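You operate a simulated robot arm through the tools that you are given. There is no shell and no other tool. Be economical: measure what you need, move in short steps, check, and stop when the job is done.

Carry out the task below with a simulated robot arm. There is one attempt and no reset: what you move stays moved.

JOB
Take the binder clip and leave it on the trial run card. Open the lower right drawer, fetch the brass weight from the weight mat and set it in the inside of the lower right drawer, then shut the drawer. Open the table drawer, put the socket from there on the green tray, then shut the drawer. Put the steel jug on top of the blue housing. Open the grey drawer, put the wooden block in the inside of the grey drawer and shut the drawer again. The order is free. Set down upright: steel jug.

Only the result counts: the job must be done as asked and must still hold three seconds after the hand-in. Knocking over, shifting, dropping, spilling or breaking anything else fails it.

ROBOT AND FRAMES
A 7-joint arm with a fingered hand on a trunk, on a base that drives. Base frame: it is fixed to the floor where the robot stands at the start and does not move with it; the origin is under the middle of the robot, x ahead of it, y to its left, z up. Units: cm, rad, N and s.
With the tool pointing down near the work surface it reaches from about 40 to 72 cm from the robot's upright axis, wherever it stands. Its first joint turns from -2.897 to 2.897 rad. Places, roughly: binder clip (3x3x5 cm) [50, -20, 100]; blue housing (24x20x7 cm) [450, 380, 80]; brass weight [175, -50, 75]; green tray (23x17 cm) [228, -62, 82]; grey drawer [280, 490, 70]; inside of the grey drawer [280, 500, 70]; inside of the lower right drawer [450, 80, 40]; lower right drawer [440, 80, 50]; socket [275, -75, 75]; steel jug (13x9x11 cm) [190, 500, 90]; table drawer [280, -70, 70]; trial run card [475, 0, 100]; wooden block (10x5x5 cm) [320, 500, 90]. Payload 3.4 kg.
Tool frame: the origin (TCP) lies between the finger pads and is the grasp point; the fingertips stand 2.5 cm ahead of it; z points along the fingers, y is the line along which they close. The gripper opens to 8.8 cm. The gripper's body begins 2.9 cm behind the TCP. The gripper is a hand of 3 fingers: y runs from the thumb to the fingers, the wrist lies at [-1.3, -10.6, -17.4] in the tool frame, and closing takes about 1.5 s.
Orientation is told as [roll, pitch, yaw] about the base's x, y, z axes, in that order, counted from this pose: with the fingers straight down and the wrist toward the robot, the tool's x, y and z point along [0, 1, 0], [1, 0, 0] and [0, 0, -1] of the base frame.

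CONTROLS
- The arm moves only by the tool step_arm. Its argument "increments" is a list of rows, each a list of 3 entries, a list of its own where there are three numbers: the shift along the base's x, y, z in cm, then the turn, a rotation vector about the base's x, y, z in rad, then the gripper command, from -1 (fully open) to 1 (shut), values between in proportion. In form: [[[x, y, z], [wx, wy, wz], hand], ...]. A call has 1 to 20 rows; each row is the pose to reach, as a shift and turn from the pose commanded when the call began. Each row takes 0.2 s and may step no farther than 5 cm and 0.15 rad from the row before; otherwise, or with a gripper value out of range, the whole call is refused. A pose out of reach is approached as far as the arm can. The call stops where the force on the tool passes 40 N (or 10 N more than at its start, if that is more) or the arm is blocked; 0.2 s more then pass. The fingers move at their own pace (about 7.2 cm/s each) and stop on an object; they squeeze with about 21 N. The grip force told is the motor's: it shows also when the fingers shut on nothing. Time passes only in rows, and 0.2 s behind the last, so rows that repeat a pose let the fingers close. The reply holds the time, the measured pose of the TCP, the force on the tool along the base axes, the opening and the grip force, in the units named above and with some noise, with the torque about the TCP (base axes, N m) and any sound that the robot's microphone picked up, and new pictures: "pictures" is both (left out), scene, wrist or none.
- Cameras (640 x 400 px; columns grow to the right, rows downward): "scene" is now at [0.56, 9.84, 147.26]; the picture's right is [-0.66, -0.76, 0.00], its down [-0.42, 0.36, -0.83] and it looks along [0.63, -0.54, -0.56] (base axes); focal length 279 px, centre (320, 200). "wrist" rides on the gripper at [5.8, -8.5, -9.9] in the tool frame; the picture's right is [-0.67, 0.35, -0.66], its down [-0.69, -0.63, 0.37] and it looks along [-0.29, 0.69, 0.66] (tool axes); focal length 261 px, centre (320, 200). There is no depth. A picture from a camera that has moved, and an enlarged one, comes with that camera's place and axes in the base frame and with its lens.
- slide_trunk(by): slides the trunk up (or, below 0, down) by that many cm; the arm and the scene camera ride with it, the base frame stays. It gives what a move gives, with no picture.
- drive_base(legs): drives the robot by 1 to 6 legs, each [ahead, left, turn to the left] in cm, cm and rad, along the robot's own axes; the way and the turn of a leg run together, so that a leg with both is an arc; at most 150 cm and 3.142 rad a leg. The arm and the cameras ride along, it lands a little off, and it stops where it bumps. It gives what a move gives, and a new picture of the scene camera.
- grasp_type(shape): the hand has 3 fingers and takes this shape, open, in about a second: jaw (thumb against the fingers, like two jaws); tri (thumb and two fingers); tip (a fingertip pinch); poke (one finger out to press); point (the index stretched); flat (the hand flat); cup (the hand cupped); fist (a fist). The gripper value then closes the fingers along that shape, each until it touches; the sizes above hold for jaw. It gives what a move gives, with no picture.
- aim_head(pan, tilt): turns the head with the scene camera to pan (to the left, within 2.705 rad either way) and tilt (down, from -0.506 to 1.204), counted from straight ahead of the robot. It gives what a move gives, and a new picture of the scene camera.
- inspect(camera, box): a new picture of the part [left, top, right, bottom] of that camera's present view, enlarged. It takes no simulated time.
- sign_off(): hands the job in; it is judged then, once.

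Go step by step. Nothing tells you exact positions but the pictures and the camera data: compare them with the known pose of the tool, close in by small moves and look again before you grip or let go. The budget is 483 turns and 360 pictures, counting those below and the enlarged ones. Unless the task says otherwise, let go and move clear before handing in.

The tools are called after ">>>" as a command line: name --argument value ..., lists and objects as JSON in quotes. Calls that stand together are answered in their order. step_arm: Moves the arm, as the interface text tells. Its arguments: {"type":"object","properties":{"increments":{"type":"array"},"pictures":{"type":"string","enum":["both","scene","wrist","none"]}},"required":["increments"]} The other tools are called the same way: slide_trunk (by) slides the trunk up or down; grasp_type (shape) gives the hand a shape; drive_base (legs) drives the base; aim_head (pan, tilt) turns the head that bears the scene camera; inspect (camera, box) takes an enlarged picture of a part of a camera's view; sign_off () hands the job in.

At the start:

```text
time: 0.0
tcp_pos: [35.13, -19.17, 116.87]
tcp_rot: [0.0, 0.001, 0.0]
ft_force: [0.2, 0.5, 0.5]
moment: [0.0, -0.02, 0.03]
finger_gap: 8.76
finger_force: 0.1
shape: jaw
trunk travel left (down, up): [-47.5, 11.5]
robot x, y, heading: [-0.07, -0.16, -0.003]
head pan, tilt: [-0.714, 0.59]
```

scene: 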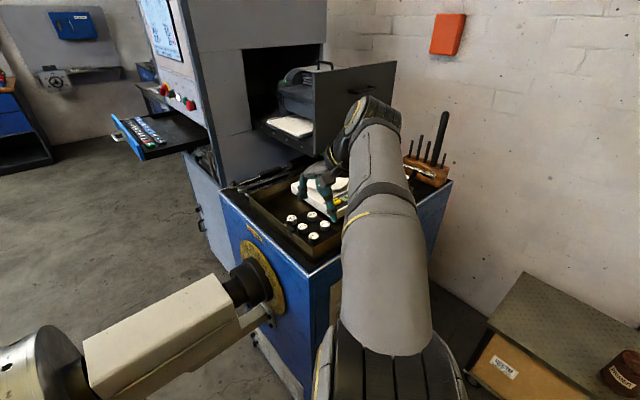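
wrist: 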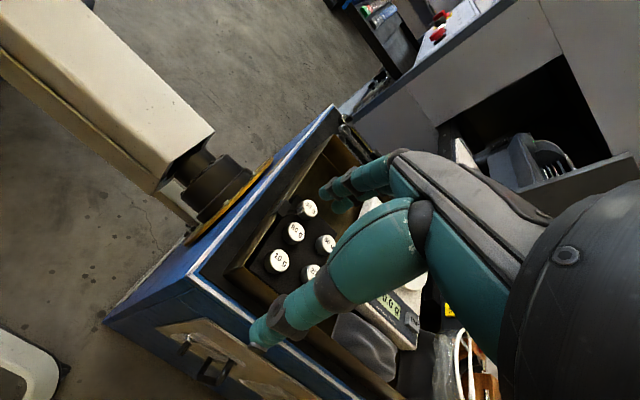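

I see a blue cabinet with a tray on top in front of the robot; the binder clip should be near [50,-20,100]. I look closer first.

>>> inspect --camera "scene" --box '[220, 80, 460, 280]'

>>> inspect --camera "wrist" --box '[160, 100, 520, 400]'

>>> aim_head --pan 0.0 --tilt 0.3

>>> aim_head --pan 0.9 --tilt 0.3

```text
2.00 times, centred on (340, 180) of scene
camera zoom: at [0.56, 9.84, 147.26], right [-0.66, -0.76, 0.0], down [-0.42, 0.36, -0.83], along [0.63, -0.54, -0.56], focal length 558 px, centre (280, 240)
```

zoom: 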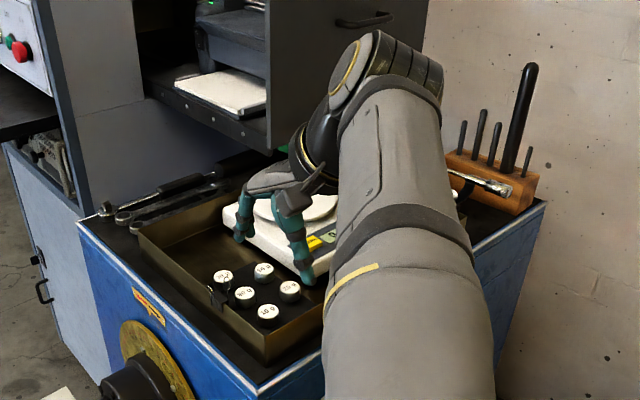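

```text
1.33 times, centred on (340, 250) of wrist
camera zoom: at [26.61, -13.41, 126.81], right [0.35, -0.67, 0.66], down [-0.63, -0.69, -0.37], along [0.69, -0.29, -0.66], focal length 348 px, centre (293, 133)
```

zoom: 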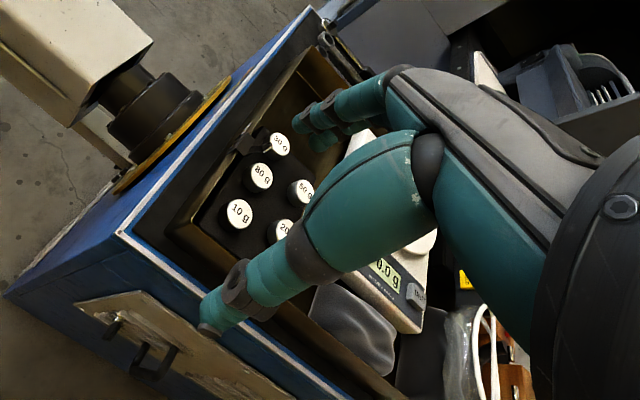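

```text
time: 1.1
tcp_pos: [35.28, -19.05, 116.86]
tcp_rot: [0.0, 0.0, -0.002]
ft_force: [0.4, -0.2, -0.6]
moment: [0.01, -0.03, 0.0]
finger_gap: 8.74
finger_force: 0.0
shape: jaw
trunk travel left (down, up): [-47.5, 11.5]
robot x, y, heading: [-0.1, -0.18, -0.004]
head pan, tilt: [0.0, 0.3]
camera scene: at [3.19, 15.64, 149.92], right [0.0, -1.0, 0.0], down [-0.3, 0.0, -0.96], along [0.96, 0.0, -0.3], focal length 279 px, centre (320, 200)
```

scene: 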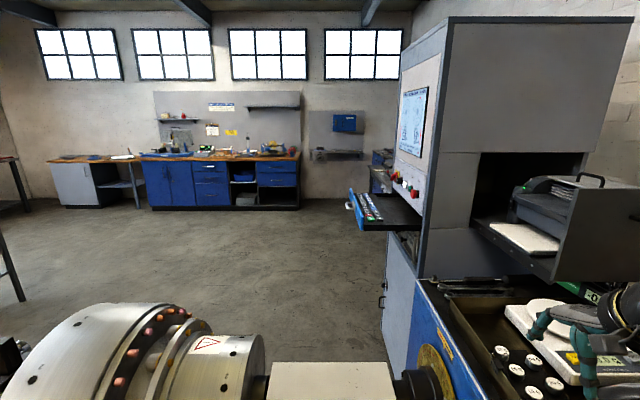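

```text
time: 2.3
tcp_pos: [35.3, -19.1, 116.79]
tcp_rot: [-0.001, 0.0, -0.001]
ft_force: [-0.8, 0.9, 0.1]
moment: [-0.01, 0.03, 0.0]
finger_gap: 8.76
finger_force: 0.1
shape: jaw
trunk travel left (down, up): [-47.5, 11.5]
robot x, y, heading: [0.55, 0.2, -0.004]
head pan, tilt: [0.901, 0.3]
camera scene: at [-0.34, 22.96, 149.92], right [0.78, -0.62, 0.0], down [-0.18, -0.23, -0.96], along [0.59, 0.75, -0.3], focal length 279 px, centre (320, 200)
```

scene: 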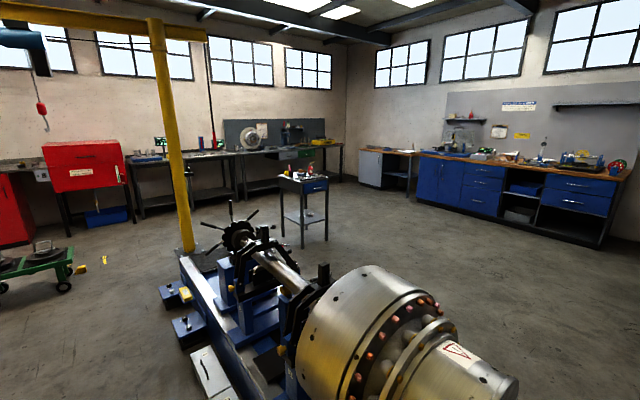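

The dark object beside the 50 g weight at about [48.8,-21,100] is probably the clip. I look at it enlarged.

>>> inspect --camera "wrist" --box '[260, 180, 340, 230]'

>>> aim_head --pan -0.4 --tilt 0.75

>>> inspect --camera "scene" --box '[280, 140, 480, 265]'

```text
8.00 times, centred on (300, 205) of wrist
camera zoom: at [26.61, -13.41, 126.81], right [0.35, -0.67, 0.66], down [-0.63, -0.69, -0.37], along [0.69, -0.29, -0.66], focal length 2085 px, centre (480, 160)
```

zoom: 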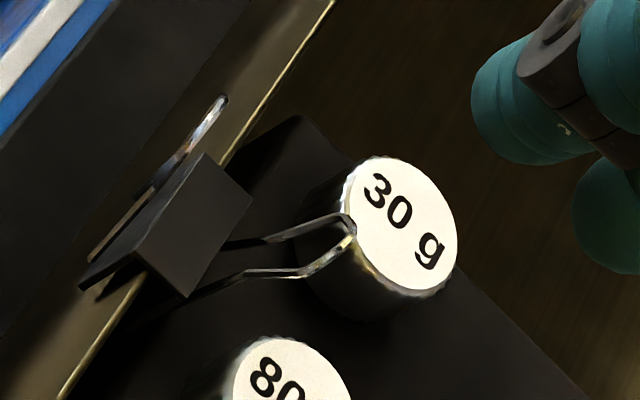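

```text
time: 3.8
tcp_pos: [35.24, -19.19, 116.81]
tcp_rot: [0.0, 0.0, -0.001]
ft_force: [-0.1, 0.7, -0.1]
moment: [0.0, 0.0, 0.0]
finger_gap: 8.77
finger_force: 0.2
shape: jaw
trunk travel left (down, up): [-47.5, 11.5]
robot x, y, heading: [0.01, 0.01, -0.001]
head pan, tilt: [-0.4, 0.75]
camera scene: at [1.49, 12.43, 145.89], right [-0.39, -0.92, 0.0], down [-0.63, 0.26, -0.73], along [0.67, -0.28, -0.68], focal length 279 px, centre (320, 200)
```

scene: 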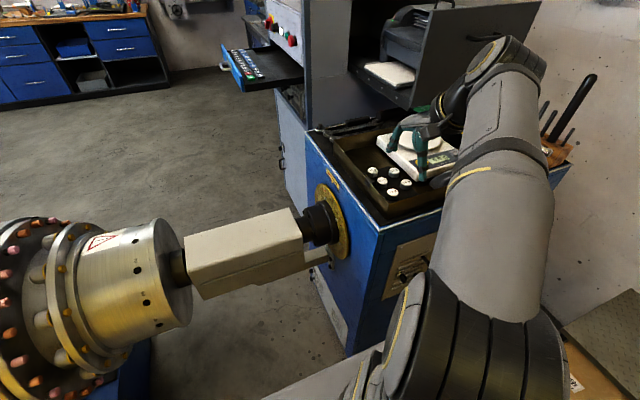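

```text
3.20 times, centred on (380, 202) of scene
camera zoom: at [1.49, 12.43, 145.89], right [-0.39, -0.92, 0.0], down [-0.63, 0.26, -0.73], along [0.67, -0.28, -0.68], focal length 893 px, centre (128, 192)
```

zoom: 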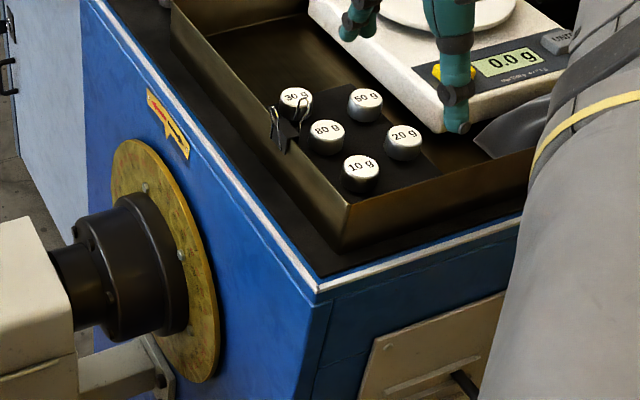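

The clip sits on the tray's left rim with its handles up. I enlarge it from the head to measure it in two views.

>>> inspect --camera "scene" --box '[344, 160, 392, 190]'

```text
13.33 times, centred on (368, 175) of scene
camera zoom: at [1.49, 12.43, 145.89], right [-0.39, -0.92, 0.0], down [-0.63, 0.26, -0.73], along [0.67, -0.28, -0.68], focal length 3720 px, centre (-320, 533)
```

zoom: 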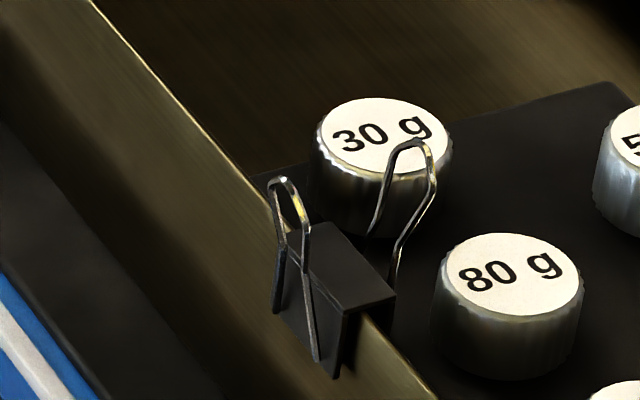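

The clip stands on the rim at about [49,-21.2], rim z≈99, handle tips z≈102.5, handles spread along y. I turn the hand by -90° so that it closes along y, and hover above it.

>>> step_arm --increments '[[[1.2, -0.2, 0.2], [0, 0, -0.143], -0.4], [[2.5, -0.4, 0.2], [0, 0, -0.286], -0.4], [[3.7, -0.6, 0.2], [0, 0, -0.429], -0.4], [[5, -0.8, 0.2], [0, 0, -0.572], -0.4], [[6.2, -1, 0.2], [0, 0, -0.715], -0.4], [[7.5, -1.2, 0.2], [0, 0, -0.858], -0.4], [[8.7, -1.4, 0.2], [0, 0, -1.0], -0.4], [[10, -1.6, 0], [0, 0, -1.143], -0.4], [[11.2, -1.8, 0], [0, 0, -1.286], -0.4], [[12.5, -2, 0], [0, 0, -1.429], -0.4], [[13.8, -2.1, 0], [0, 0, -1.57], -0.4]]'

```text
time: 6.2
tcp_pos: [48.99, -21.2, 116.93]
tcp_rot: [0.001, -0.001, -1.572]
ft_force: [0.9, 0.0, 0.0]
moment: [-0.02, 0.03, -0.03]
finger_gap: 6.2
finger_force: 0.1
shape: jaw
trunk travel left (down, up): [-47.5, 11.5]
robot x, y, heading: [-0.01, 0.48, -0.003]
head pan, tilt: [-0.4, 0.75]
camera scene: at [1.54, 12.43, 145.88], right [-0.39, -0.92, 0.0], down [-0.63, 0.27, -0.73], along [0.67, -0.28, -0.68], focal length 279 px, centre (320, 200)
camera wrist: at [54.67, -12.79, 126.84], right [-0.67, -0.35, 0.66], down [-0.68, 0.63, -0.37], along [-0.29, -0.69, -0.66], focal length 261 px, centre (320, 200)
```

scene: 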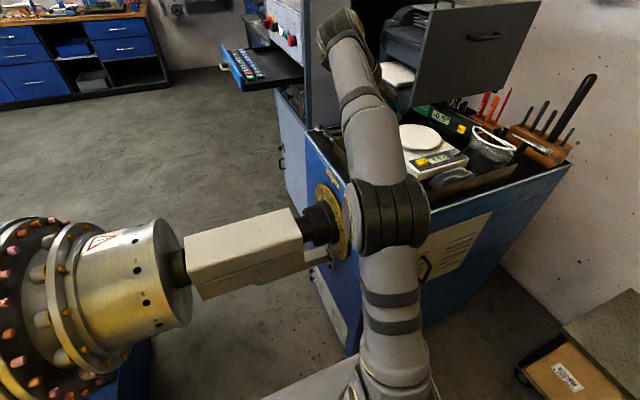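
wrist: 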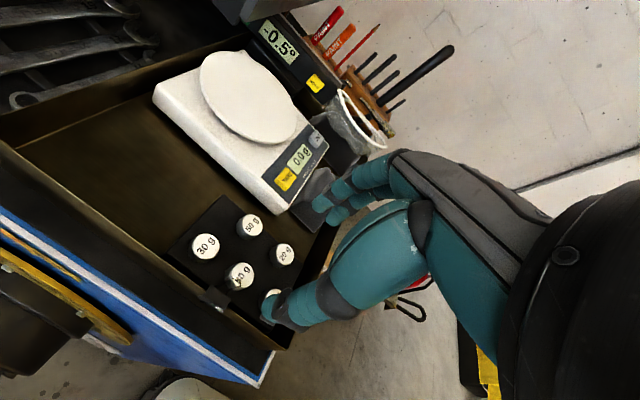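

>>> inspect --camera "wrist" --box '[192, 250, 288, 310]'

```text
6.67 times, centred on (240, 280) of wrist
camera zoom: at [54.67, -12.79, 126.84], right [-0.67, -0.35, 0.66], down [-0.68, 0.63, -0.37], along [-0.29, -0.69, -0.66], focal length 1738 px, centre (853, -333)
```

zoom: 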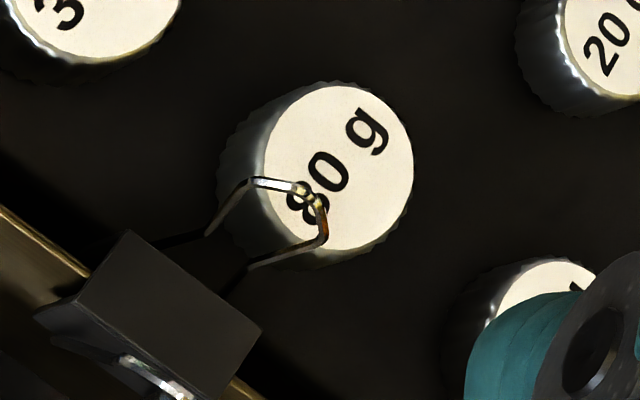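

>>> step_arm --increments '[[[-0.3, 0, -3], [0, 0, 0], -0.4], [[-0.7, 0, -6], [0, 0, 0], -0.4], [[-1, 0, -9], [0, 0, 0], -0.4], [[-1, 0, -10.5], [0, 0, 0], -0.4]]' --pictures "wrist"

>>> inspect --camera "wrist" --box '[220, 200, 400, 320]'

```text
time: 7.2
tcp_pos: [47.81, -21.29, 106.35]
tcp_rot: [0.001, 0.0, -1.571]
ft_force: [0.2, -0.2, 0.0]
moment: [0.0, 0.02, 0.03]
finger_gap: 6.21
finger_force: 0.1
shape: jaw
trunk travel left (down, up): [-47.5, 11.5]
robot x, y, heading: [0.05, -0.0, 0.002]
head pan, tilt: [-0.4, 0.75]
camera wrist: at [53.54, -12.88, 116.28], right [-0.67, -0.35, 0.66], down [-0.69, 0.63, -0.37], along [-0.28, -0.69, -0.66], focal length 261 px, centre (320, 200)
```

wrist: 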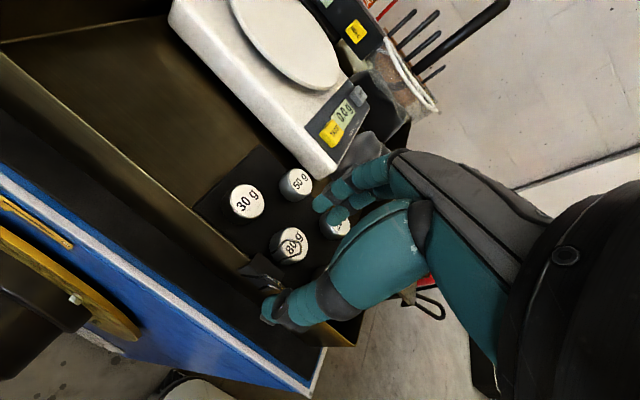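

```text
3.33 times, centred on (310, 260) of wrist
camera zoom: at [53.54, -12.88, 116.28], right [-0.67, -0.35, 0.66], down [-0.69, 0.63, -0.37], along [-0.28, -0.69, -0.66], focal length 869 px, centre (353, 0)
```

zoom: 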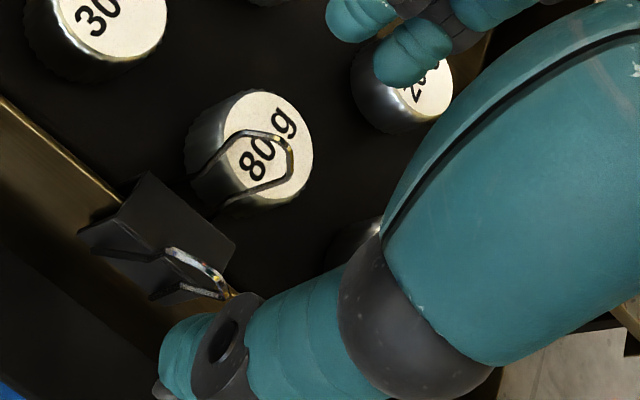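

The clip is under the hand at [47.6,-21.3]; I descend to z≈101.7, keeping the tips above the weights, and close.

>>> step_arm --increments '[[[-0.2, 0, -2.5], [0, 0, 0], -0.4], [[-0.2, 0, -4.6], [0, 0, 0], -0.4]]' --pictures "wrist"

>>> inspect --camera "wrist" --box '[220, 180, 400, 300]'

```text
time: 7.8
tcp_pos: [47.78, -21.33, 101.83]
tcp_rot: [0.005, -0.004, -1.57]
ft_force: [5.0, -8.9, 25.6]
moment: [-1.33, -0.09, 0.23]
finger_gap: 6.67
finger_force: 0.1
shape: jaw
trunk travel left (down, up): [-47.5, 11.5]
robot x, y, heading: [0.21, -0.17, 0.001]
head pan, tilt: [-0.4, 0.75]
camera wrist: at [53.34, -12.83, 111.93], right [-0.67, -0.35, 0.65], down [-0.68, 0.63, -0.37], along [-0.28, -0.7, -0.66], focal length 261 px, centre (320, 200)
```

wrist: 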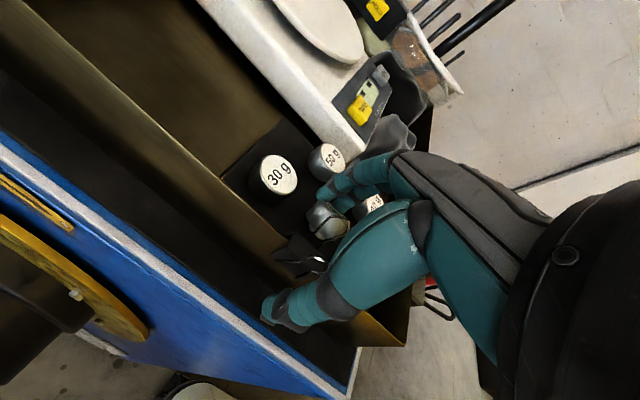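

```text
3.33 times, centred on (310, 240) of wrist
camera zoom: at [53.34, -12.83, 111.93], right [-0.67, -0.35, 0.65], down [-0.68, 0.63, -0.37], along [-0.28, -0.7, -0.66], focal length 869 px, centre (353, 67)
```

zoom: 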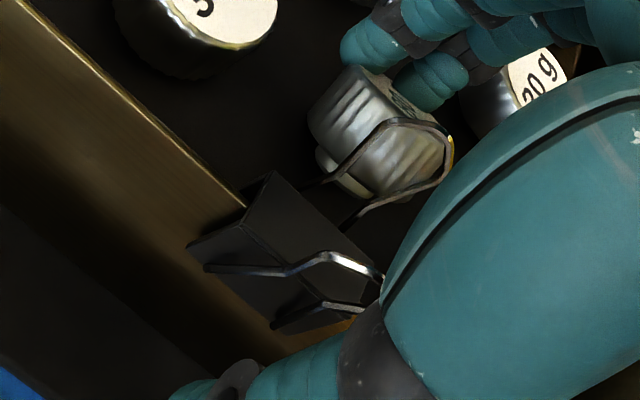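

A finger has touched the 80 g weight and tilted it; I back straight up so that it settles.

>>> step_arm --increments '[[[0, 0, 1], [0, 0, 0], -0.4], [[0, 0, 3], [0, 0, 0], -0.4], [[0, 0, 5], [0, 0, 0], -0.4]]' --pictures "wrist"

>>> inspect --camera "wrist" --box '[220, 180, 400, 300]'

```text
time: 8.6
tcp_pos: [47.81, -21.11, 106.76]
tcp_rot: [0.0, 0.001, -1.569]
ft_force: [1.1, 0.4, -0.1]
moment: [0.03, 0.03, -0.03]
finger_gap: 6.2
finger_force: 0.0
shape: jaw
trunk travel left (down, up): [-47.5, 11.5]
robot x, y, heading: [0.22, -0.07, -0.002]
head pan, tilt: [-0.4, 0.75]
camera wrist: at [53.5, -12.82, 116.67], right [-0.67, -0.35, 0.66], down [-0.69, 0.63, -0.36], along [-0.29, -0.69, -0.66], focal length 261 px, centre (320, 200)
```

wrist: 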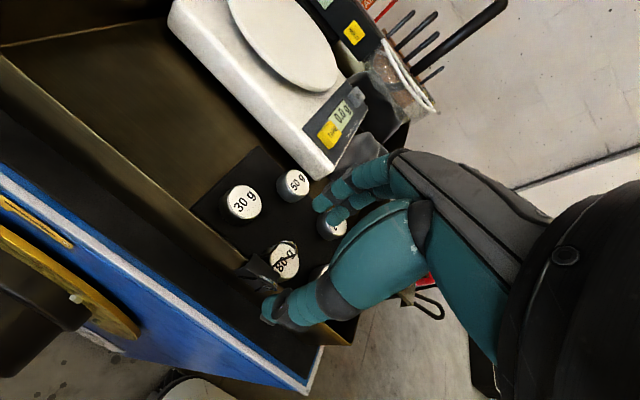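

```text
3.33 times, centred on (310, 240) of wrist
camera zoom: at [53.5, -12.82, 116.67], right [-0.67, -0.35, 0.66], down [-0.69, 0.63, -0.36], along [-0.29, -0.69, -0.66], focal length 869 px, centre (353, 67)
```

zoom: 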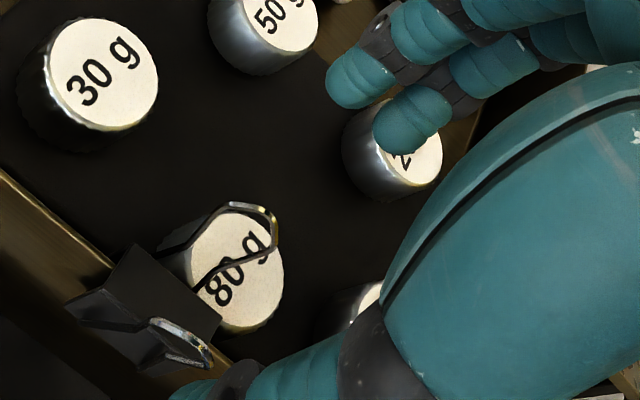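

The weight is upright again but shifted about 1.5 cm; I will see to that afterwards. I grip the clip higher, by its handle tips, well above the weights.

>>> step_arm --increments '[[[0, 0, -2], [0, 0, 0], -0.4], [[0, 0, -3.4], [0, 0, 0], -0.4]]' --pictures "wrist"

>>> inspect --camera "wrist" --box '[220, 180, 400, 300]'

```text
time: 9.2
tcp_pos: [47.83, -21.22, 103.29]
tcp_rot: [-0.001, 0.002, -1.572]
ft_force: [0.8, 1.0, 0.5]
moment: [0.0, 0.02, 0.01]
finger_gap: 6.19
finger_force: 0.0
shape: jaw
trunk travel left (down, up): [-47.5, 11.5]
robot x, y, heading: [0.22, -0.09, 0.001]
head pan, tilt: [-0.4, 0.75]
camera wrist: at [53.56, -12.85, 113.26], right [-0.67, -0.35, 0.66], down [-0.69, 0.63, -0.37], along [-0.29, -0.69, -0.66], focal length 261 px, centre (320, 200)
```

wrist: 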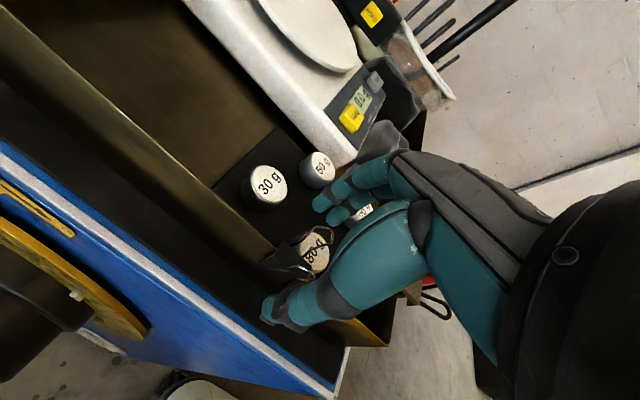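

```text
3.33 times, centred on (310, 240) of wrist
camera zoom: at [53.56, -12.85, 113.26], right [-0.67, -0.35, 0.66], down [-0.69, 0.63, -0.37], along [-0.29, -0.69, -0.66], focal length 869 px, centre (353, 67)
```

zoom: 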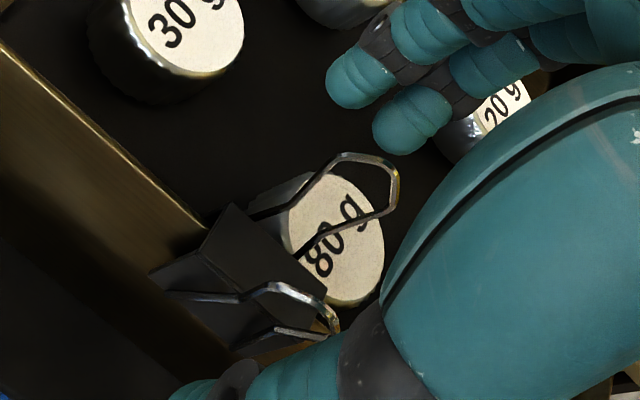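

>>> step_arm --increments '[[[-0.6, -0.15, 0], [0, 0, 0], -0.2], [[-0.6, -0.15, 0], [0, 0, 0], 0.2], [[-0.6, -0.15, 0], [0, 0, 0], 0.5], [[-0.6, -0.15, 0], [0, 0, 0], 1], [[-0.6, -0.15, 0], [0, 0, 0], 1], [[-0.6, -0.15, 0], [0, 0, 0], 1]]' --pictures "wrist"

>>> inspect --camera "wrist" --box '[220, 180, 400, 300]'

```text
time: 10.6
tcp_pos: [47.34, -21.31, 103.33]
tcp_rot: [0.001, 0.0, -1.569]
ft_force: [-1.1, 6.7, 0.1]
moment: [0.15, 0.0, -0.02]
finger_gap: 1.33
finger_force: 21.1
shape: jaw
trunk travel left (down, up): [-47.5, 11.5]
robot x, y, heading: [0.12, -0.13, -0.002]
head pan, tilt: [-0.4, 0.75]
camera wrist: at [52.93, -12.88, 113.35], right [-0.67, -0.35, 0.66], down [-0.69, 0.63, -0.37], along [-0.28, -0.69, -0.66], focal length 261 px, centre (320, 200)
```

wrist: 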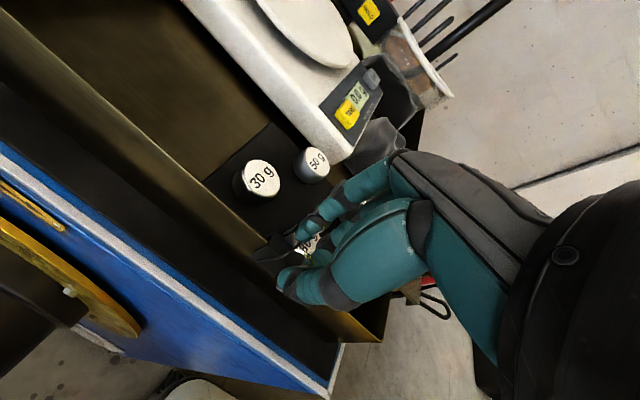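

```text
3.33 times, centred on (310, 240) of wrist
camera zoom: at [52.93, -12.88, 113.35], right [-0.67, -0.35, 0.66], down [-0.69, 0.63, -0.37], along [-0.28, -0.69, -0.66], focal length 869 px, centre (353, 67)
```

zoom: 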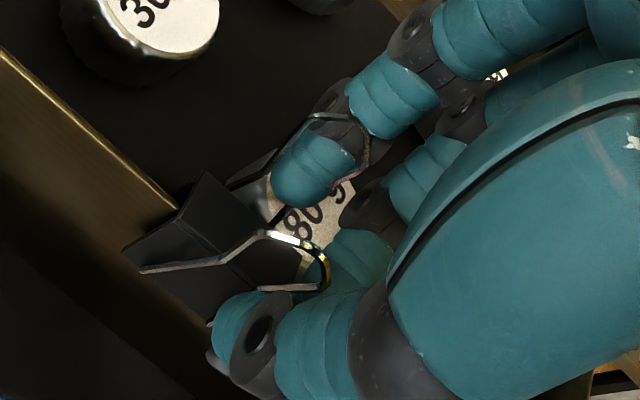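

Something 1.3 cm thick is held. I lift carefully to see whether the clip comes along.

>>> step_arm --increments '[[[0, 0, 1], [0, 0, 0], 1], [[0, 0, 2.5], [0, 0, 0], 1], [[0, 0, 4], [0, 0, 0], 1], [[0, 0, 6], [0, 0, 0], 1]]' --pictures "wrist"

>>> inspect --camera "wrist" --box '[220, 180, 400, 300]'

```text
time: 11.6
tcp_pos: [47.05, -21.52, 109.51]
tcp_rot: [0.0, 0.001, -1.571]
ft_force: [-0.7, 0.1, -0.2]
moment: [0.02, 0.01, -0.02]
finger_gap: 1.16
finger_force: 20.2
shape: jaw
trunk travel left (down, up): [-47.5, 11.5]
robot x, y, heading: [0.02, -0.07, -0.001]
head pan, tilt: [-0.4, 0.75]
camera wrist: at [52.85, -13.03, 119.34], right [-0.67, -0.35, 0.66], down [-0.69, 0.63, -0.37], along [-0.28, -0.69, -0.66], focal length 261 px, centre (320, 200)
```

wrist: 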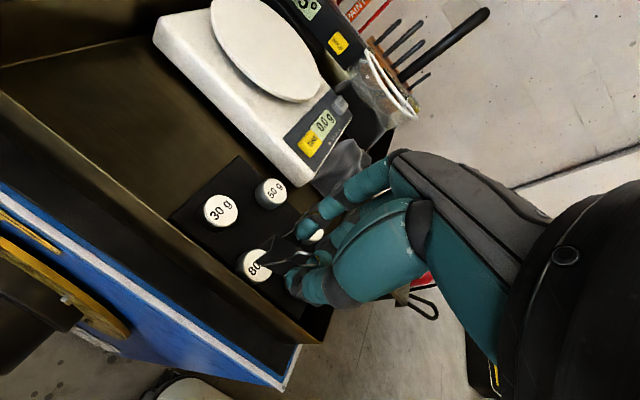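

```text
3.33 times, centred on (310, 240) of wrist
camera zoom: at [52.85, -13.03, 119.34], right [-0.67, -0.35, 0.66], down [-0.69, 0.63, -0.37], along [-0.28, -0.69, -0.66], focal length 869 px, centre (353, 67)
```

zoom: 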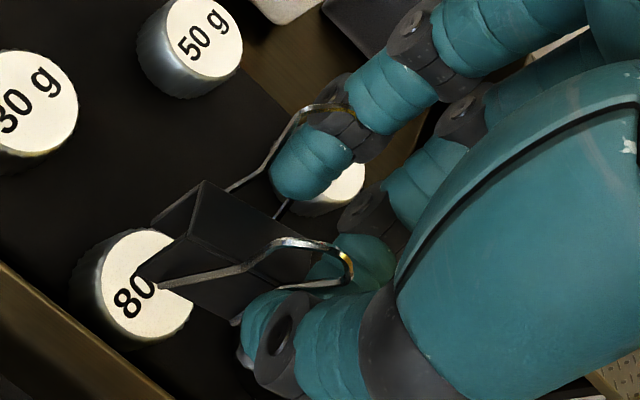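

The clip is held. I raise and tuck it, then look around to find a way out of this corner.

>>> step_arm --increments '[[[-1, 1, 4], [0, 0, 0.14], 1], [[-2, 1.5, 8], [0, 0, 0.28], 1], [[-4, 2, 9], [0, 0, 0.42], 1], [[-6, 2, 9], [0, 0, 0.56], 1], [[-8, 2, 9], [0, 0, 0.7], 1], [[-9, 2, 9], [0, 0, 0.84], 1], [[-10, 2, 9], [0, 0, 0.98], 1], [[-11, 2, 9], [0, 0, 1.12], 1]]' --pictures "none"

>>> aim_head --pan 1.6 --tilt 0.45

>>> aim_head --pan 2.7 --tilt 0.45

>>> aim_head --pan -2.0 --tilt 0.45

>>> aim_head --pan -0.4 --tilt 0.75

```text
time: 13.3
tcp_pos: [36.15, -19.24, 118.33]
tcp_rot: [0.0, 0.001, -0.447]
ft_force: [0.8, 0.0, 0.2]
moment: [0.02, 0.02, 0.01]
finger_gap: 1.17
finger_force: 20.6
shape: jaw
trunk travel left (down, up): [-47.5, 11.5]
robot x, y, heading: [-0.19, 0.19, -0.003]
head pan, tilt: [-0.4, 0.75]
```

```text
time: 15.3
tcp_pos: [36.28, -19.38, 118.34]
tcp_rot: [0.0, 0.0, -0.449]
ft_force: [0.3, 0.3, 0.2]
moment: [0.0, 0.03, 0.01]
finger_gap: 1.17
finger_force: 21.0
shape: jaw
trunk travel left (down, up): [-47.5, 11.5]
robot x, y, heading: [-0.08, -0.4, 0.002]
head pan, tilt: [1.6, 0.45]
camera scene: at [-6.41, 24.84, 148.53], right [1.0, 0.03, 0.0], down [0.01, -0.44, -0.9], along [-0.03, 0.9, -0.44], focal length 279 px, centre (320, 200)
```

scene: 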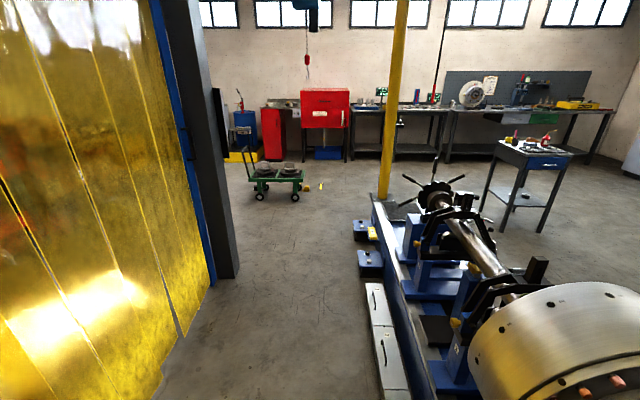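

```text
time: 16.6
tcp_pos: [36.28, -19.39, 118.43]
tcp_rot: [0.001, 0.0, -0.451]
ft_force: [0.9, 0.7, -0.9]
moment: [0.02, 0.01, -0.02]
finger_gap: 1.14
finger_force: 20.7
shape: jaw
trunk travel left (down, up): [-47.5, 11.5]
robot x, y, heading: [-0.07, -0.06, -0.001]
head pan, tilt: [2.7, 0.45]
camera scene: at [-14.45, 19.59, 148.53], right [0.43, 0.9, 0.0], down [0.39, -0.19, -0.9], along [-0.81, 0.39, -0.44], focal length 279 px, centre (320, 200)
```

scene: 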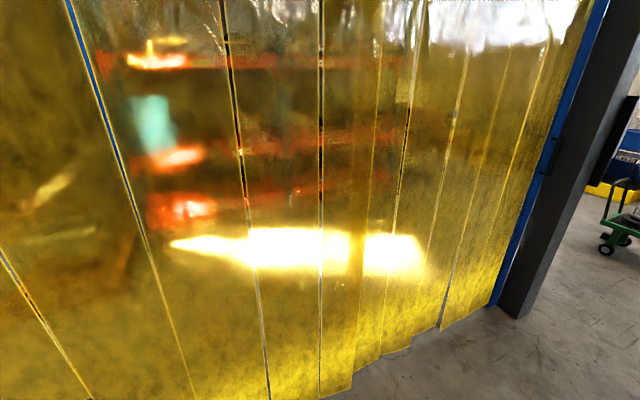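

```text
time: 20.3
tcp_pos: [36.22, -19.37, 118.27]
tcp_rot: [0.0, 0.0, -0.451]
ft_force: [0.7, 0.2, 0.2]
moment: [0.0, 0.01, -0.05]
finger_gap: 1.17
finger_force: 21.4
shape: jaw
trunk travel left (down, up): [-47.5, 11.5]
robot x, y, heading: [-0.13, -0.44, -0.001]
head pan, tilt: [-2.0, 0.45]
camera scene: at [-9.97, 7.29, 148.53], right [-0.91, 0.42, 0.0], down [0.18, 0.4, -0.9], along [-0.37, -0.82, -0.44], focal length 279 px, centre (320, 200)
```

scene: 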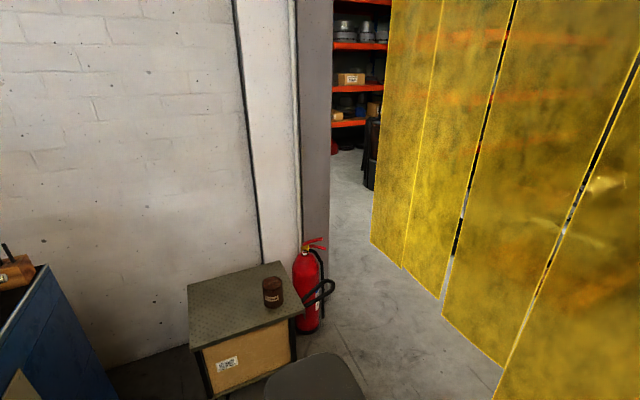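

```text
time: 22.0
tcp_pos: [36.08, -19.32, 118.38]
tcp_rot: [-0.001, 0.0, -0.449]
ft_force: [0.1, -0.1, -0.3]
moment: [0.0, 0.0, -0.02]
finger_gap: 1.17
finger_force: 21.2
shape: jaw
trunk travel left (down, up): [-47.5, 11.5]
robot x, y, heading: [0.25, 0.03, 0.001]
head pan, tilt: [-0.4, 0.75]
camera scene: at [1.49, 12.42, 145.89], right [-0.39, -0.92, 0.0], down [-0.63, 0.27, -0.73], along [0.67, -0.29, -0.68], focal length 279 px, centre (320, 200)
```

scene: 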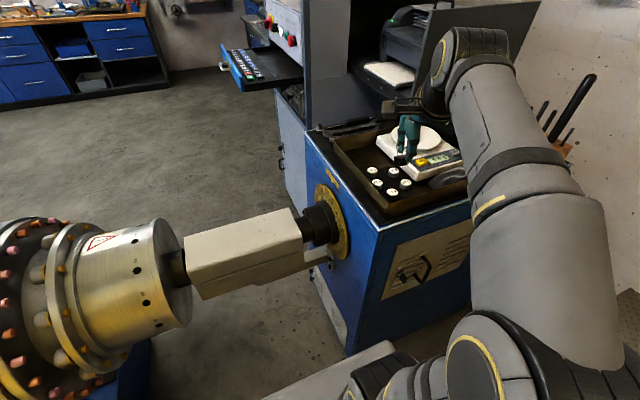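

The way out leads back and to the left, then along the lathe bed. First a reference look at the weights.

>>> inspect --camera "scene" --box '[344, 150, 440, 210]'

>>> drive_base --legs '[[-35, 0, 0]]'

```text
6.67 times, centred on (392, 180) of scene
camera zoom: at [1.49, 12.42, 145.89], right [-0.39, -0.92, 0.0], down [-0.63, 0.27, -0.73], along [0.67, -0.29, -0.68], focal length 1860 px, centre (-160, 333)
```

zoom: 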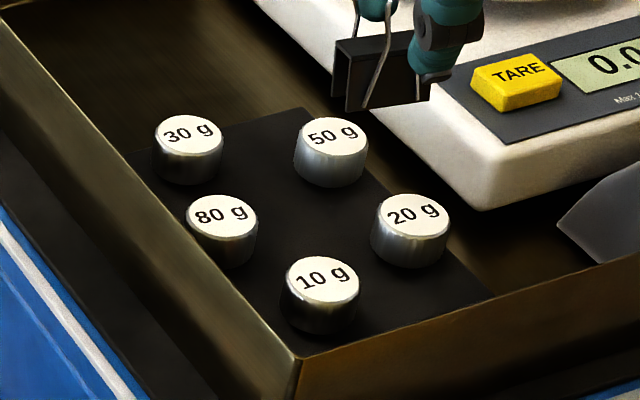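

```text
time: 24.3
tcp_pos: [0.87, -19.38, 118.37]
tcp_rot: [-0.001, 0.001, -0.453]
ft_force: [0.2, 0.6, 0.5]
moment: [-0.02, -0.02, -0.01]
finger_gap: 1.16
finger_force: 21.4
shape: jaw
trunk travel left (down, up): [-47.5, 11.5]
robot x, y, heading: [-35.1, -0.06, -0.001]
head pan, tilt: [-0.4, 0.75]
camera scene: at [-33.77, 12.48, 145.89], right [-0.39, -0.92, 0.0], down [-0.63, 0.27, -0.73], along [0.67, -0.29, -0.68], focal length 279 px, centre (320, 200)
```

scene: 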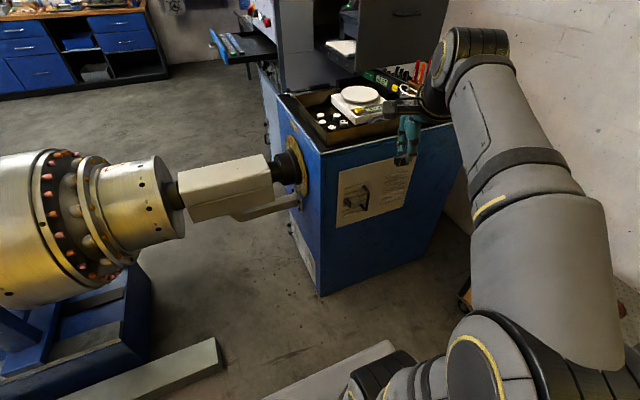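

>>> drive_base --legs '[[0, 0, 1.571]]'

>>> aim_head --pan 0 --tilt 0.7

```text
time: 28.5
tcp_pos: [-15.86, 36.29, 118.44]
tcp_rot: [-0.001, -0.001, 1.123]
ft_force: [-0.1, 0.5, 0.4]
moment: [0.01, 0.02, -0.03]
finger_gap: 1.14
finger_force: 21.0
shape: jaw
trunk travel left (down, up): [-47.5, 11.5]
robot x, y, heading: [-35.07, -0.2, 1.571]
head pan, tilt: [-0.4, 0.75]
camera scene: at [-47.98, 1.53, 145.89], right [0.92, -0.39, 0.0], down [-0.27, -0.63, -0.73], along [0.28, 0.67, -0.68], focal length 279 px, centre (320, 200)
```

scene: 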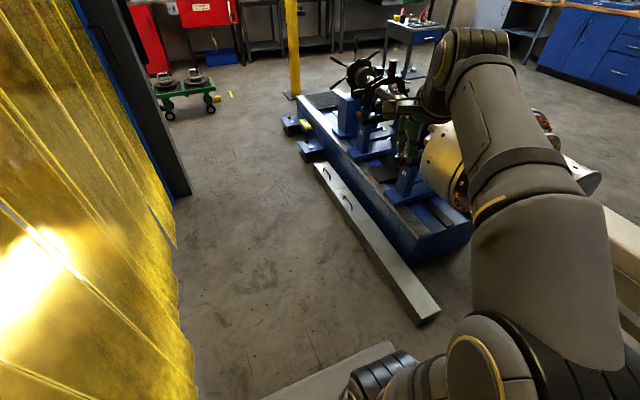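

```text
time: 29.4
tcp_pos: [-15.84, 36.32, 118.26]
tcp_rot: [0.0, 0.001, 1.121]
ft_force: [-0.4, -0.1, -0.6]
moment: [-0.03, -0.01, 0.01]
finger_gap: 1.16
finger_force: 20.8
shape: jaw
trunk travel left (down, up): [-47.5, 11.5]
robot x, y, heading: [-35.14, 0.23, 1.573]
head pan, tilt: [0.0, 0.7]
camera scene: at [-51.2, 2.39, 146.31], right [1.0, 0.0, 0.0], down [0.0, -0.64, -0.76], along [0.0, 0.76, -0.64], focal length 279 px, centre (320, 200)
```

scene: 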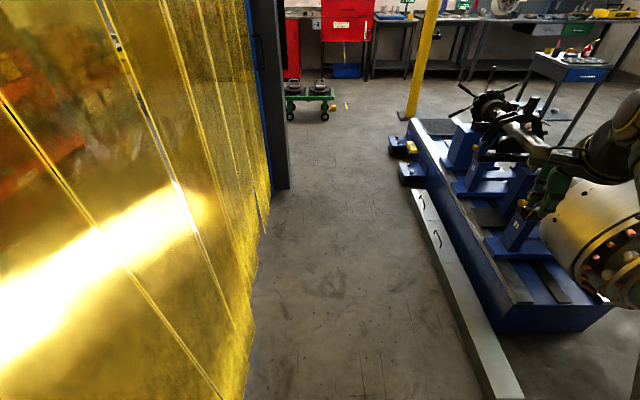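

>>> aim_head --pan 0.3 --tilt 1.204

>>> aim_head --pan 1.6 --tilt 1.204

```text
time: 30.3
tcp_pos: [-15.95, 36.27, 118.44]
tcp_rot: [0.001, 0.0, 1.122]
ft_force: [0.2, -0.1, 0.7]
moment: [0.01, -0.01, 0.01]
finger_gap: 1.14
finger_force: 20.9
shape: jaw
trunk travel left (down, up): [-47.5, 11.5]
robot x, y, heading: [-35.21, -0.44, 1.568]
head pan, tilt: [0.3, 1.201]
camera scene: at [-52.85, -0.76, 142.72], right [0.96, 0.3, 0.0], down [0.28, -0.89, -0.36], along [-0.11, 0.35, -0.93], focal length 279 px, centre (320, 200)
```

scene: 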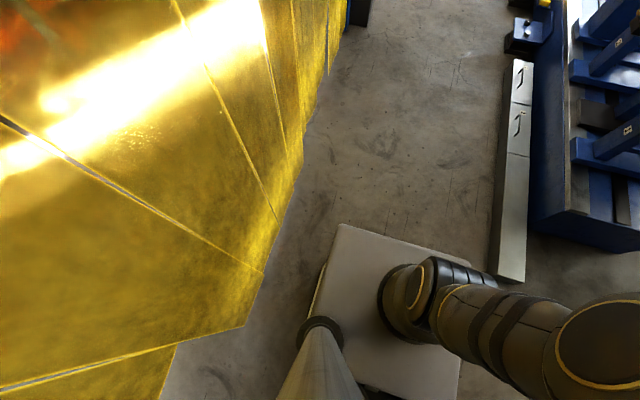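

```text
time: 31.8
tcp_pos: [-15.93, 36.26, 118.41]
tcp_rot: [-0.001, 0.001, 1.123]
ft_force: [0.5, -0.3, 0.4]
moment: [0.01, 0.01, 0.02]
finger_gap: 1.17
finger_force: 21.2
shape: jaw
trunk travel left (down, up): [-47.5, 11.5]
robot x, y, heading: [-35.21, 0.02, 1.573]
head pan, tilt: [1.6, 1.201]
camera scene: at [-56.79, -6.27, 142.71], right [-0.03, 1.0, 0.0], down [0.93, 0.03, -0.36], along [-0.36, -0.01, -0.93], focal length 279 px, centre (320, 200)
```

scene: 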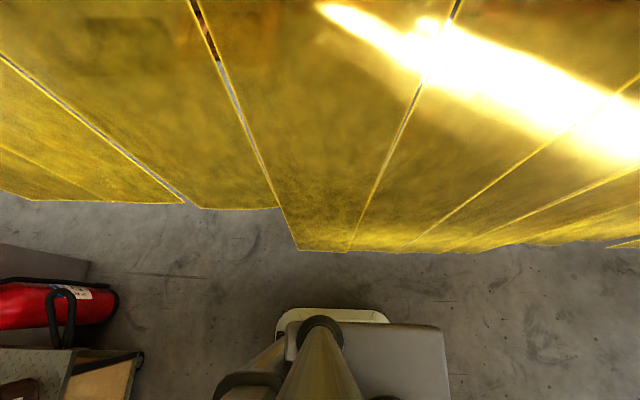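

The base is narrow (about ±25 cm). I drive along the lathe bed and between the green cart and the yellow post, checking halfway.

>>> drive_base --legs '[[150, 0, 0], [110, -20, 0]]'

>>> aim_head --pan 0 --tilt 0.7

```text
time: 44.5
tcp_pos: [6.49, 294.07, 118.36]
tcp_rot: [-0.001, -0.001, 1.114]
ft_force: [0.2, 0.9, 0.2]
moment: [-0.01, 0.01, -0.03]
finger_gap: 1.17
finger_force: 20.8
shape: jaw
trunk travel left (down, up): [-47.5, 11.5]
robot x, y, heading: [-13.49, 258.01, 1.56]
head pan, tilt: [1.6, 1.201]
camera scene: at [-34.8, 251.98, 142.71], right [-0.02, 1.0, 0.0], down [0.93, 0.02, -0.36], along [-0.36, -0.01, -0.93], focal length 279 px, centre (320, 200)
```

scene: 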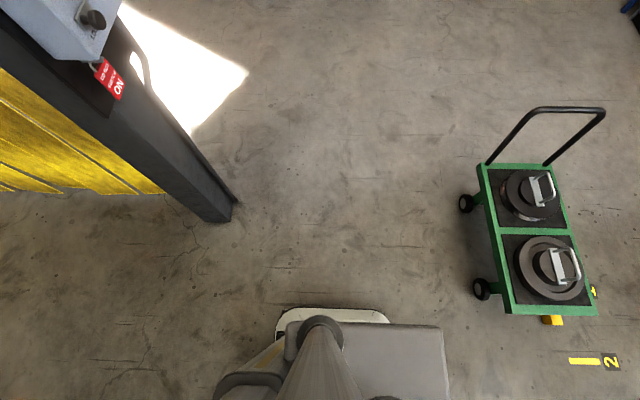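

```text
time: 46.1
tcp_pos: [6.45, 294.12, 118.4]
tcp_rot: [0.001, 0.0, 1.112]
ft_force: [-0.4, -0.8, 0.5]
moment: [0.02, 0.02, 0.02]
finger_gap: 1.13
finger_force: 21.0
shape: jaw
trunk travel left (down, up): [-47.5, 11.5]
robot x, y, heading: [-13.03, 257.67, 1.562]
head pan, tilt: [0.0, 0.7]
camera scene: at [-29.15, 260.58, 146.31], right [1.0, -0.01, 0.0], down [-0.01, -0.64, -0.76], along [0.01, 0.76, -0.64], focal length 279 px, centre (320, 200)
```

scene: 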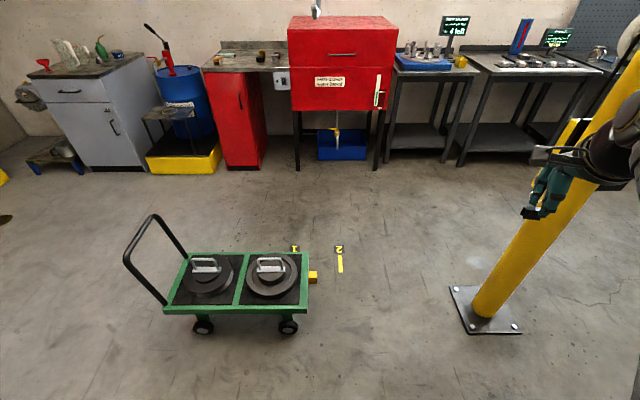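

>>> drive_base --legs '[[75, -13, 0], [60, 0, 0], [0, 0, -1.571]]'

>>> aim_head --pan 0 --tilt 0.4

>>> aim_head --pan 1.2 --tilt 0.4

```text
time: 57.0
tcp_pos: [37.07, 371.42, 118.28]
tcp_rot: [0.001, 0.001, -0.46]
ft_force: [-0.2, -0.5, 0.2]
moment: [0.0, -0.02, -0.02]
finger_gap: 1.15
finger_force: 21.1
shape: jaw
trunk travel left (down, up): [-47.5, 11.5]
robot x, y, heading: [1.27, 391.1, -0.011]
head pan, tilt: [0.0, 0.7]
camera scene: at [3.57, 406.82, 146.31], right [-0.01, -1.0, 0.0], down [-0.64, 0.01, -0.76], along [0.76, -0.01, -0.64], focal length 279 px, centre (320, 200)
```

scene: 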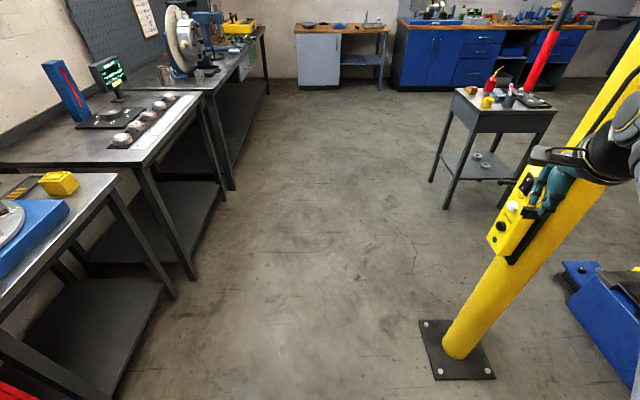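

```text
time: 57.8
tcp_pos: [37.05, 371.47, 118.47]
tcp_rot: [0.001, -0.001, -0.462]
ft_force: [0.3, -1.0, -0.3]
moment: [0.0, 0.0, 0.0]
finger_gap: 1.13
finger_force: 21.3
shape: jaw
trunk travel left (down, up): [-47.5, 11.5]
robot x, y, heading: [0.93, 391.2, -0.012]
head pan, tilt: [0.0, 0.4]
camera scene: at [4.33, 406.81, 148.99], right [-0.01, -1.0, 0.0], down [-0.39, 0.0, -0.92], along [0.92, -0.01, -0.39], focal length 279 px, centre (320, 200)
```

scene: 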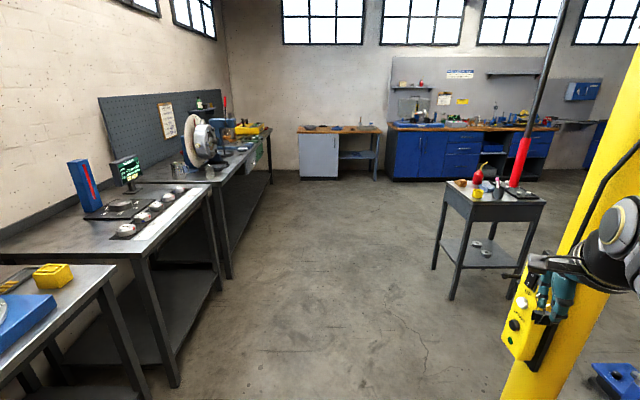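

```text
time: 59.2
tcp_pos: [37.01, 371.45, 118.38]
tcp_rot: [0.001, -0.001, -0.461]
ft_force: [0.7, 0.1, 1.0]
moment: [0.0, -0.01, 0.01]
finger_gap: 1.14
finger_force: 21.4
shape: jaw
trunk travel left (down, up): [-47.5, 11.5]
robot x, y, heading: [1.31, 391.0, -0.008]
head pan, tilt: [1.201, 0.4]
camera scene: at [-1.47, 415.51, 149.0], right [0.93, -0.37, 0.0], down [-0.14, -0.36, -0.92], along [0.34, 0.85, -0.39], focal length 279 px, centre (320, 200)
```

scene: 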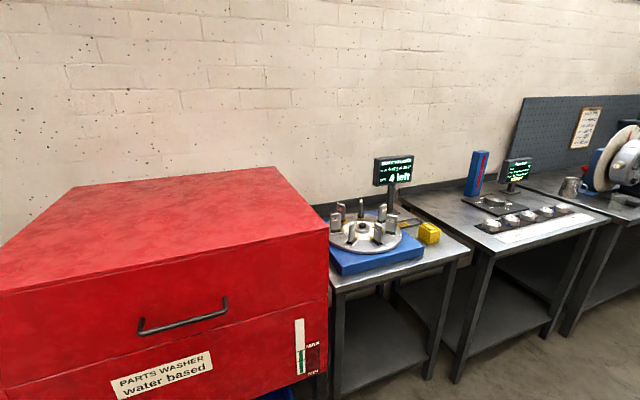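

I sidestep from the post, then cross the room toward the far right wall bench.

>>> drive_base --legs '[[0, 25, 0], [150, 0, 0], [150, -10, 0], [40, -40, 0], [0, 0, -1.571]]'

>>> aim_head --pan 0.3 --tilt 0.4

```text
refused: leg 3 is longer than a leg can be; nothing moved
```

```text
time: 60.4
tcp_pos: [37.02, 371.5, 118.56]
tcp_rot: [-0.001, 0.002, -0.463]
ft_force: [-0.4, 0.7, 0.4]
moment: [0.01, -0.01, 0.02]
finger_gap: 1.17
finger_force: 21.5
shape: jaw
trunk travel left (down, up): [-47.5, 11.5]
robot x, y, heading: [1.33, 391.16, -0.008]
head pan, tilt: [0.3, 0.4]
camera scene: at [3.95, 409.56, 149.0], right [0.29, -0.96, 0.0], down [-0.37, -0.11, -0.92], along [0.88, 0.26, -0.39], focal length 279 px, centre (320, 200)
```

scene: 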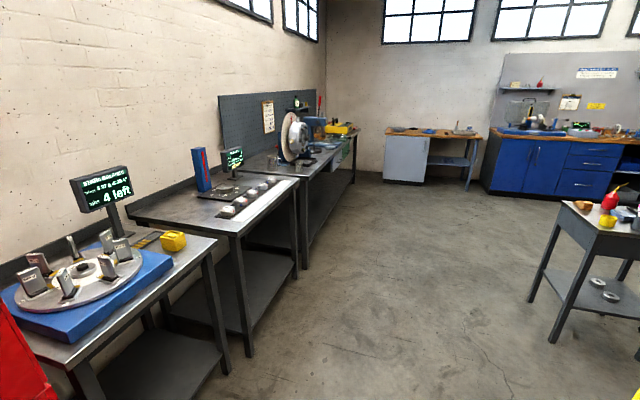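

>>> drive_base --legs '[[0, 25, 0], [150, 0, 0], [149, -10, 0], [30, -40, 0], [0, 0, -1.571]]'

>>> aim_head --pan 0.5 --tilt 0.3

```text
time: 82.7
tcp_pos: [307.83, 321.31, 118.29]
tcp_rot: [0.0, 0.001, -2.081]
ft_force: [0.6, 0.3, 0.6]
moment: [0.01, 0.02, -0.01]
finger_gap: 1.14
finger_force: 20.8
shape: jaw
trunk travel left (down, up): [-47.5, 11.5]
robot x, y, heading: [329.09, 356.47, -1.628]
head pan, tilt: [0.3, 0.4]
camera scene: at [347.45, 352.36, 149.0], right [-0.97, -0.24, 0.0], down [-0.09, 0.38, -0.92], along [0.22, -0.89, -0.39], focal length 279 px, centre (320, 200)
```

scene: 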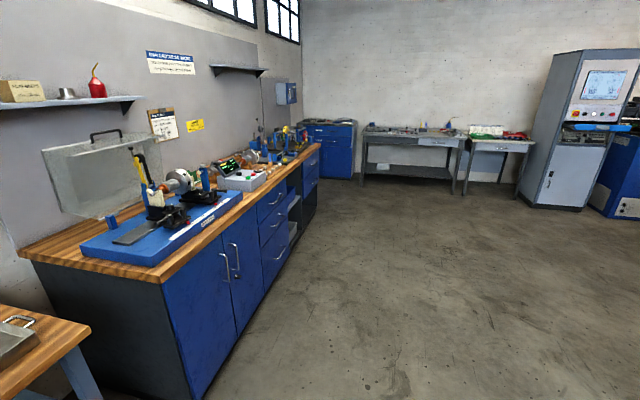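

```text
time: 83.4
tcp_pos: [307.78, 321.36, 118.34]
tcp_rot: [-0.001, 0.0, -2.082]
ft_force: [0.3, -0.3, 0.1]
moment: [0.01, -0.02, 0.01]
finger_gap: 1.15
finger_force: 21.0
shape: jaw
trunk travel left (down, up): [-47.5, 11.5]
robot x, y, heading: [329.76, 356.21, -1.634]
head pan, tilt: [0.499, 0.3]
camera scene: at [349.21, 352.9, 149.92], right [-0.9, -0.43, 0.0], down [-0.13, 0.27, -0.96], along [0.41, -0.86, -0.3], focal length 279 px, centre (320, 200)
```

scene: 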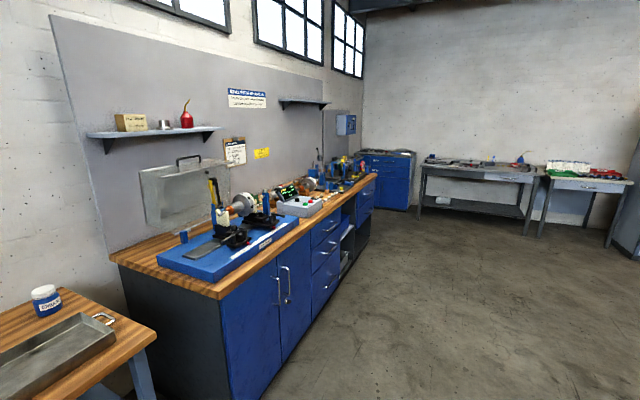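

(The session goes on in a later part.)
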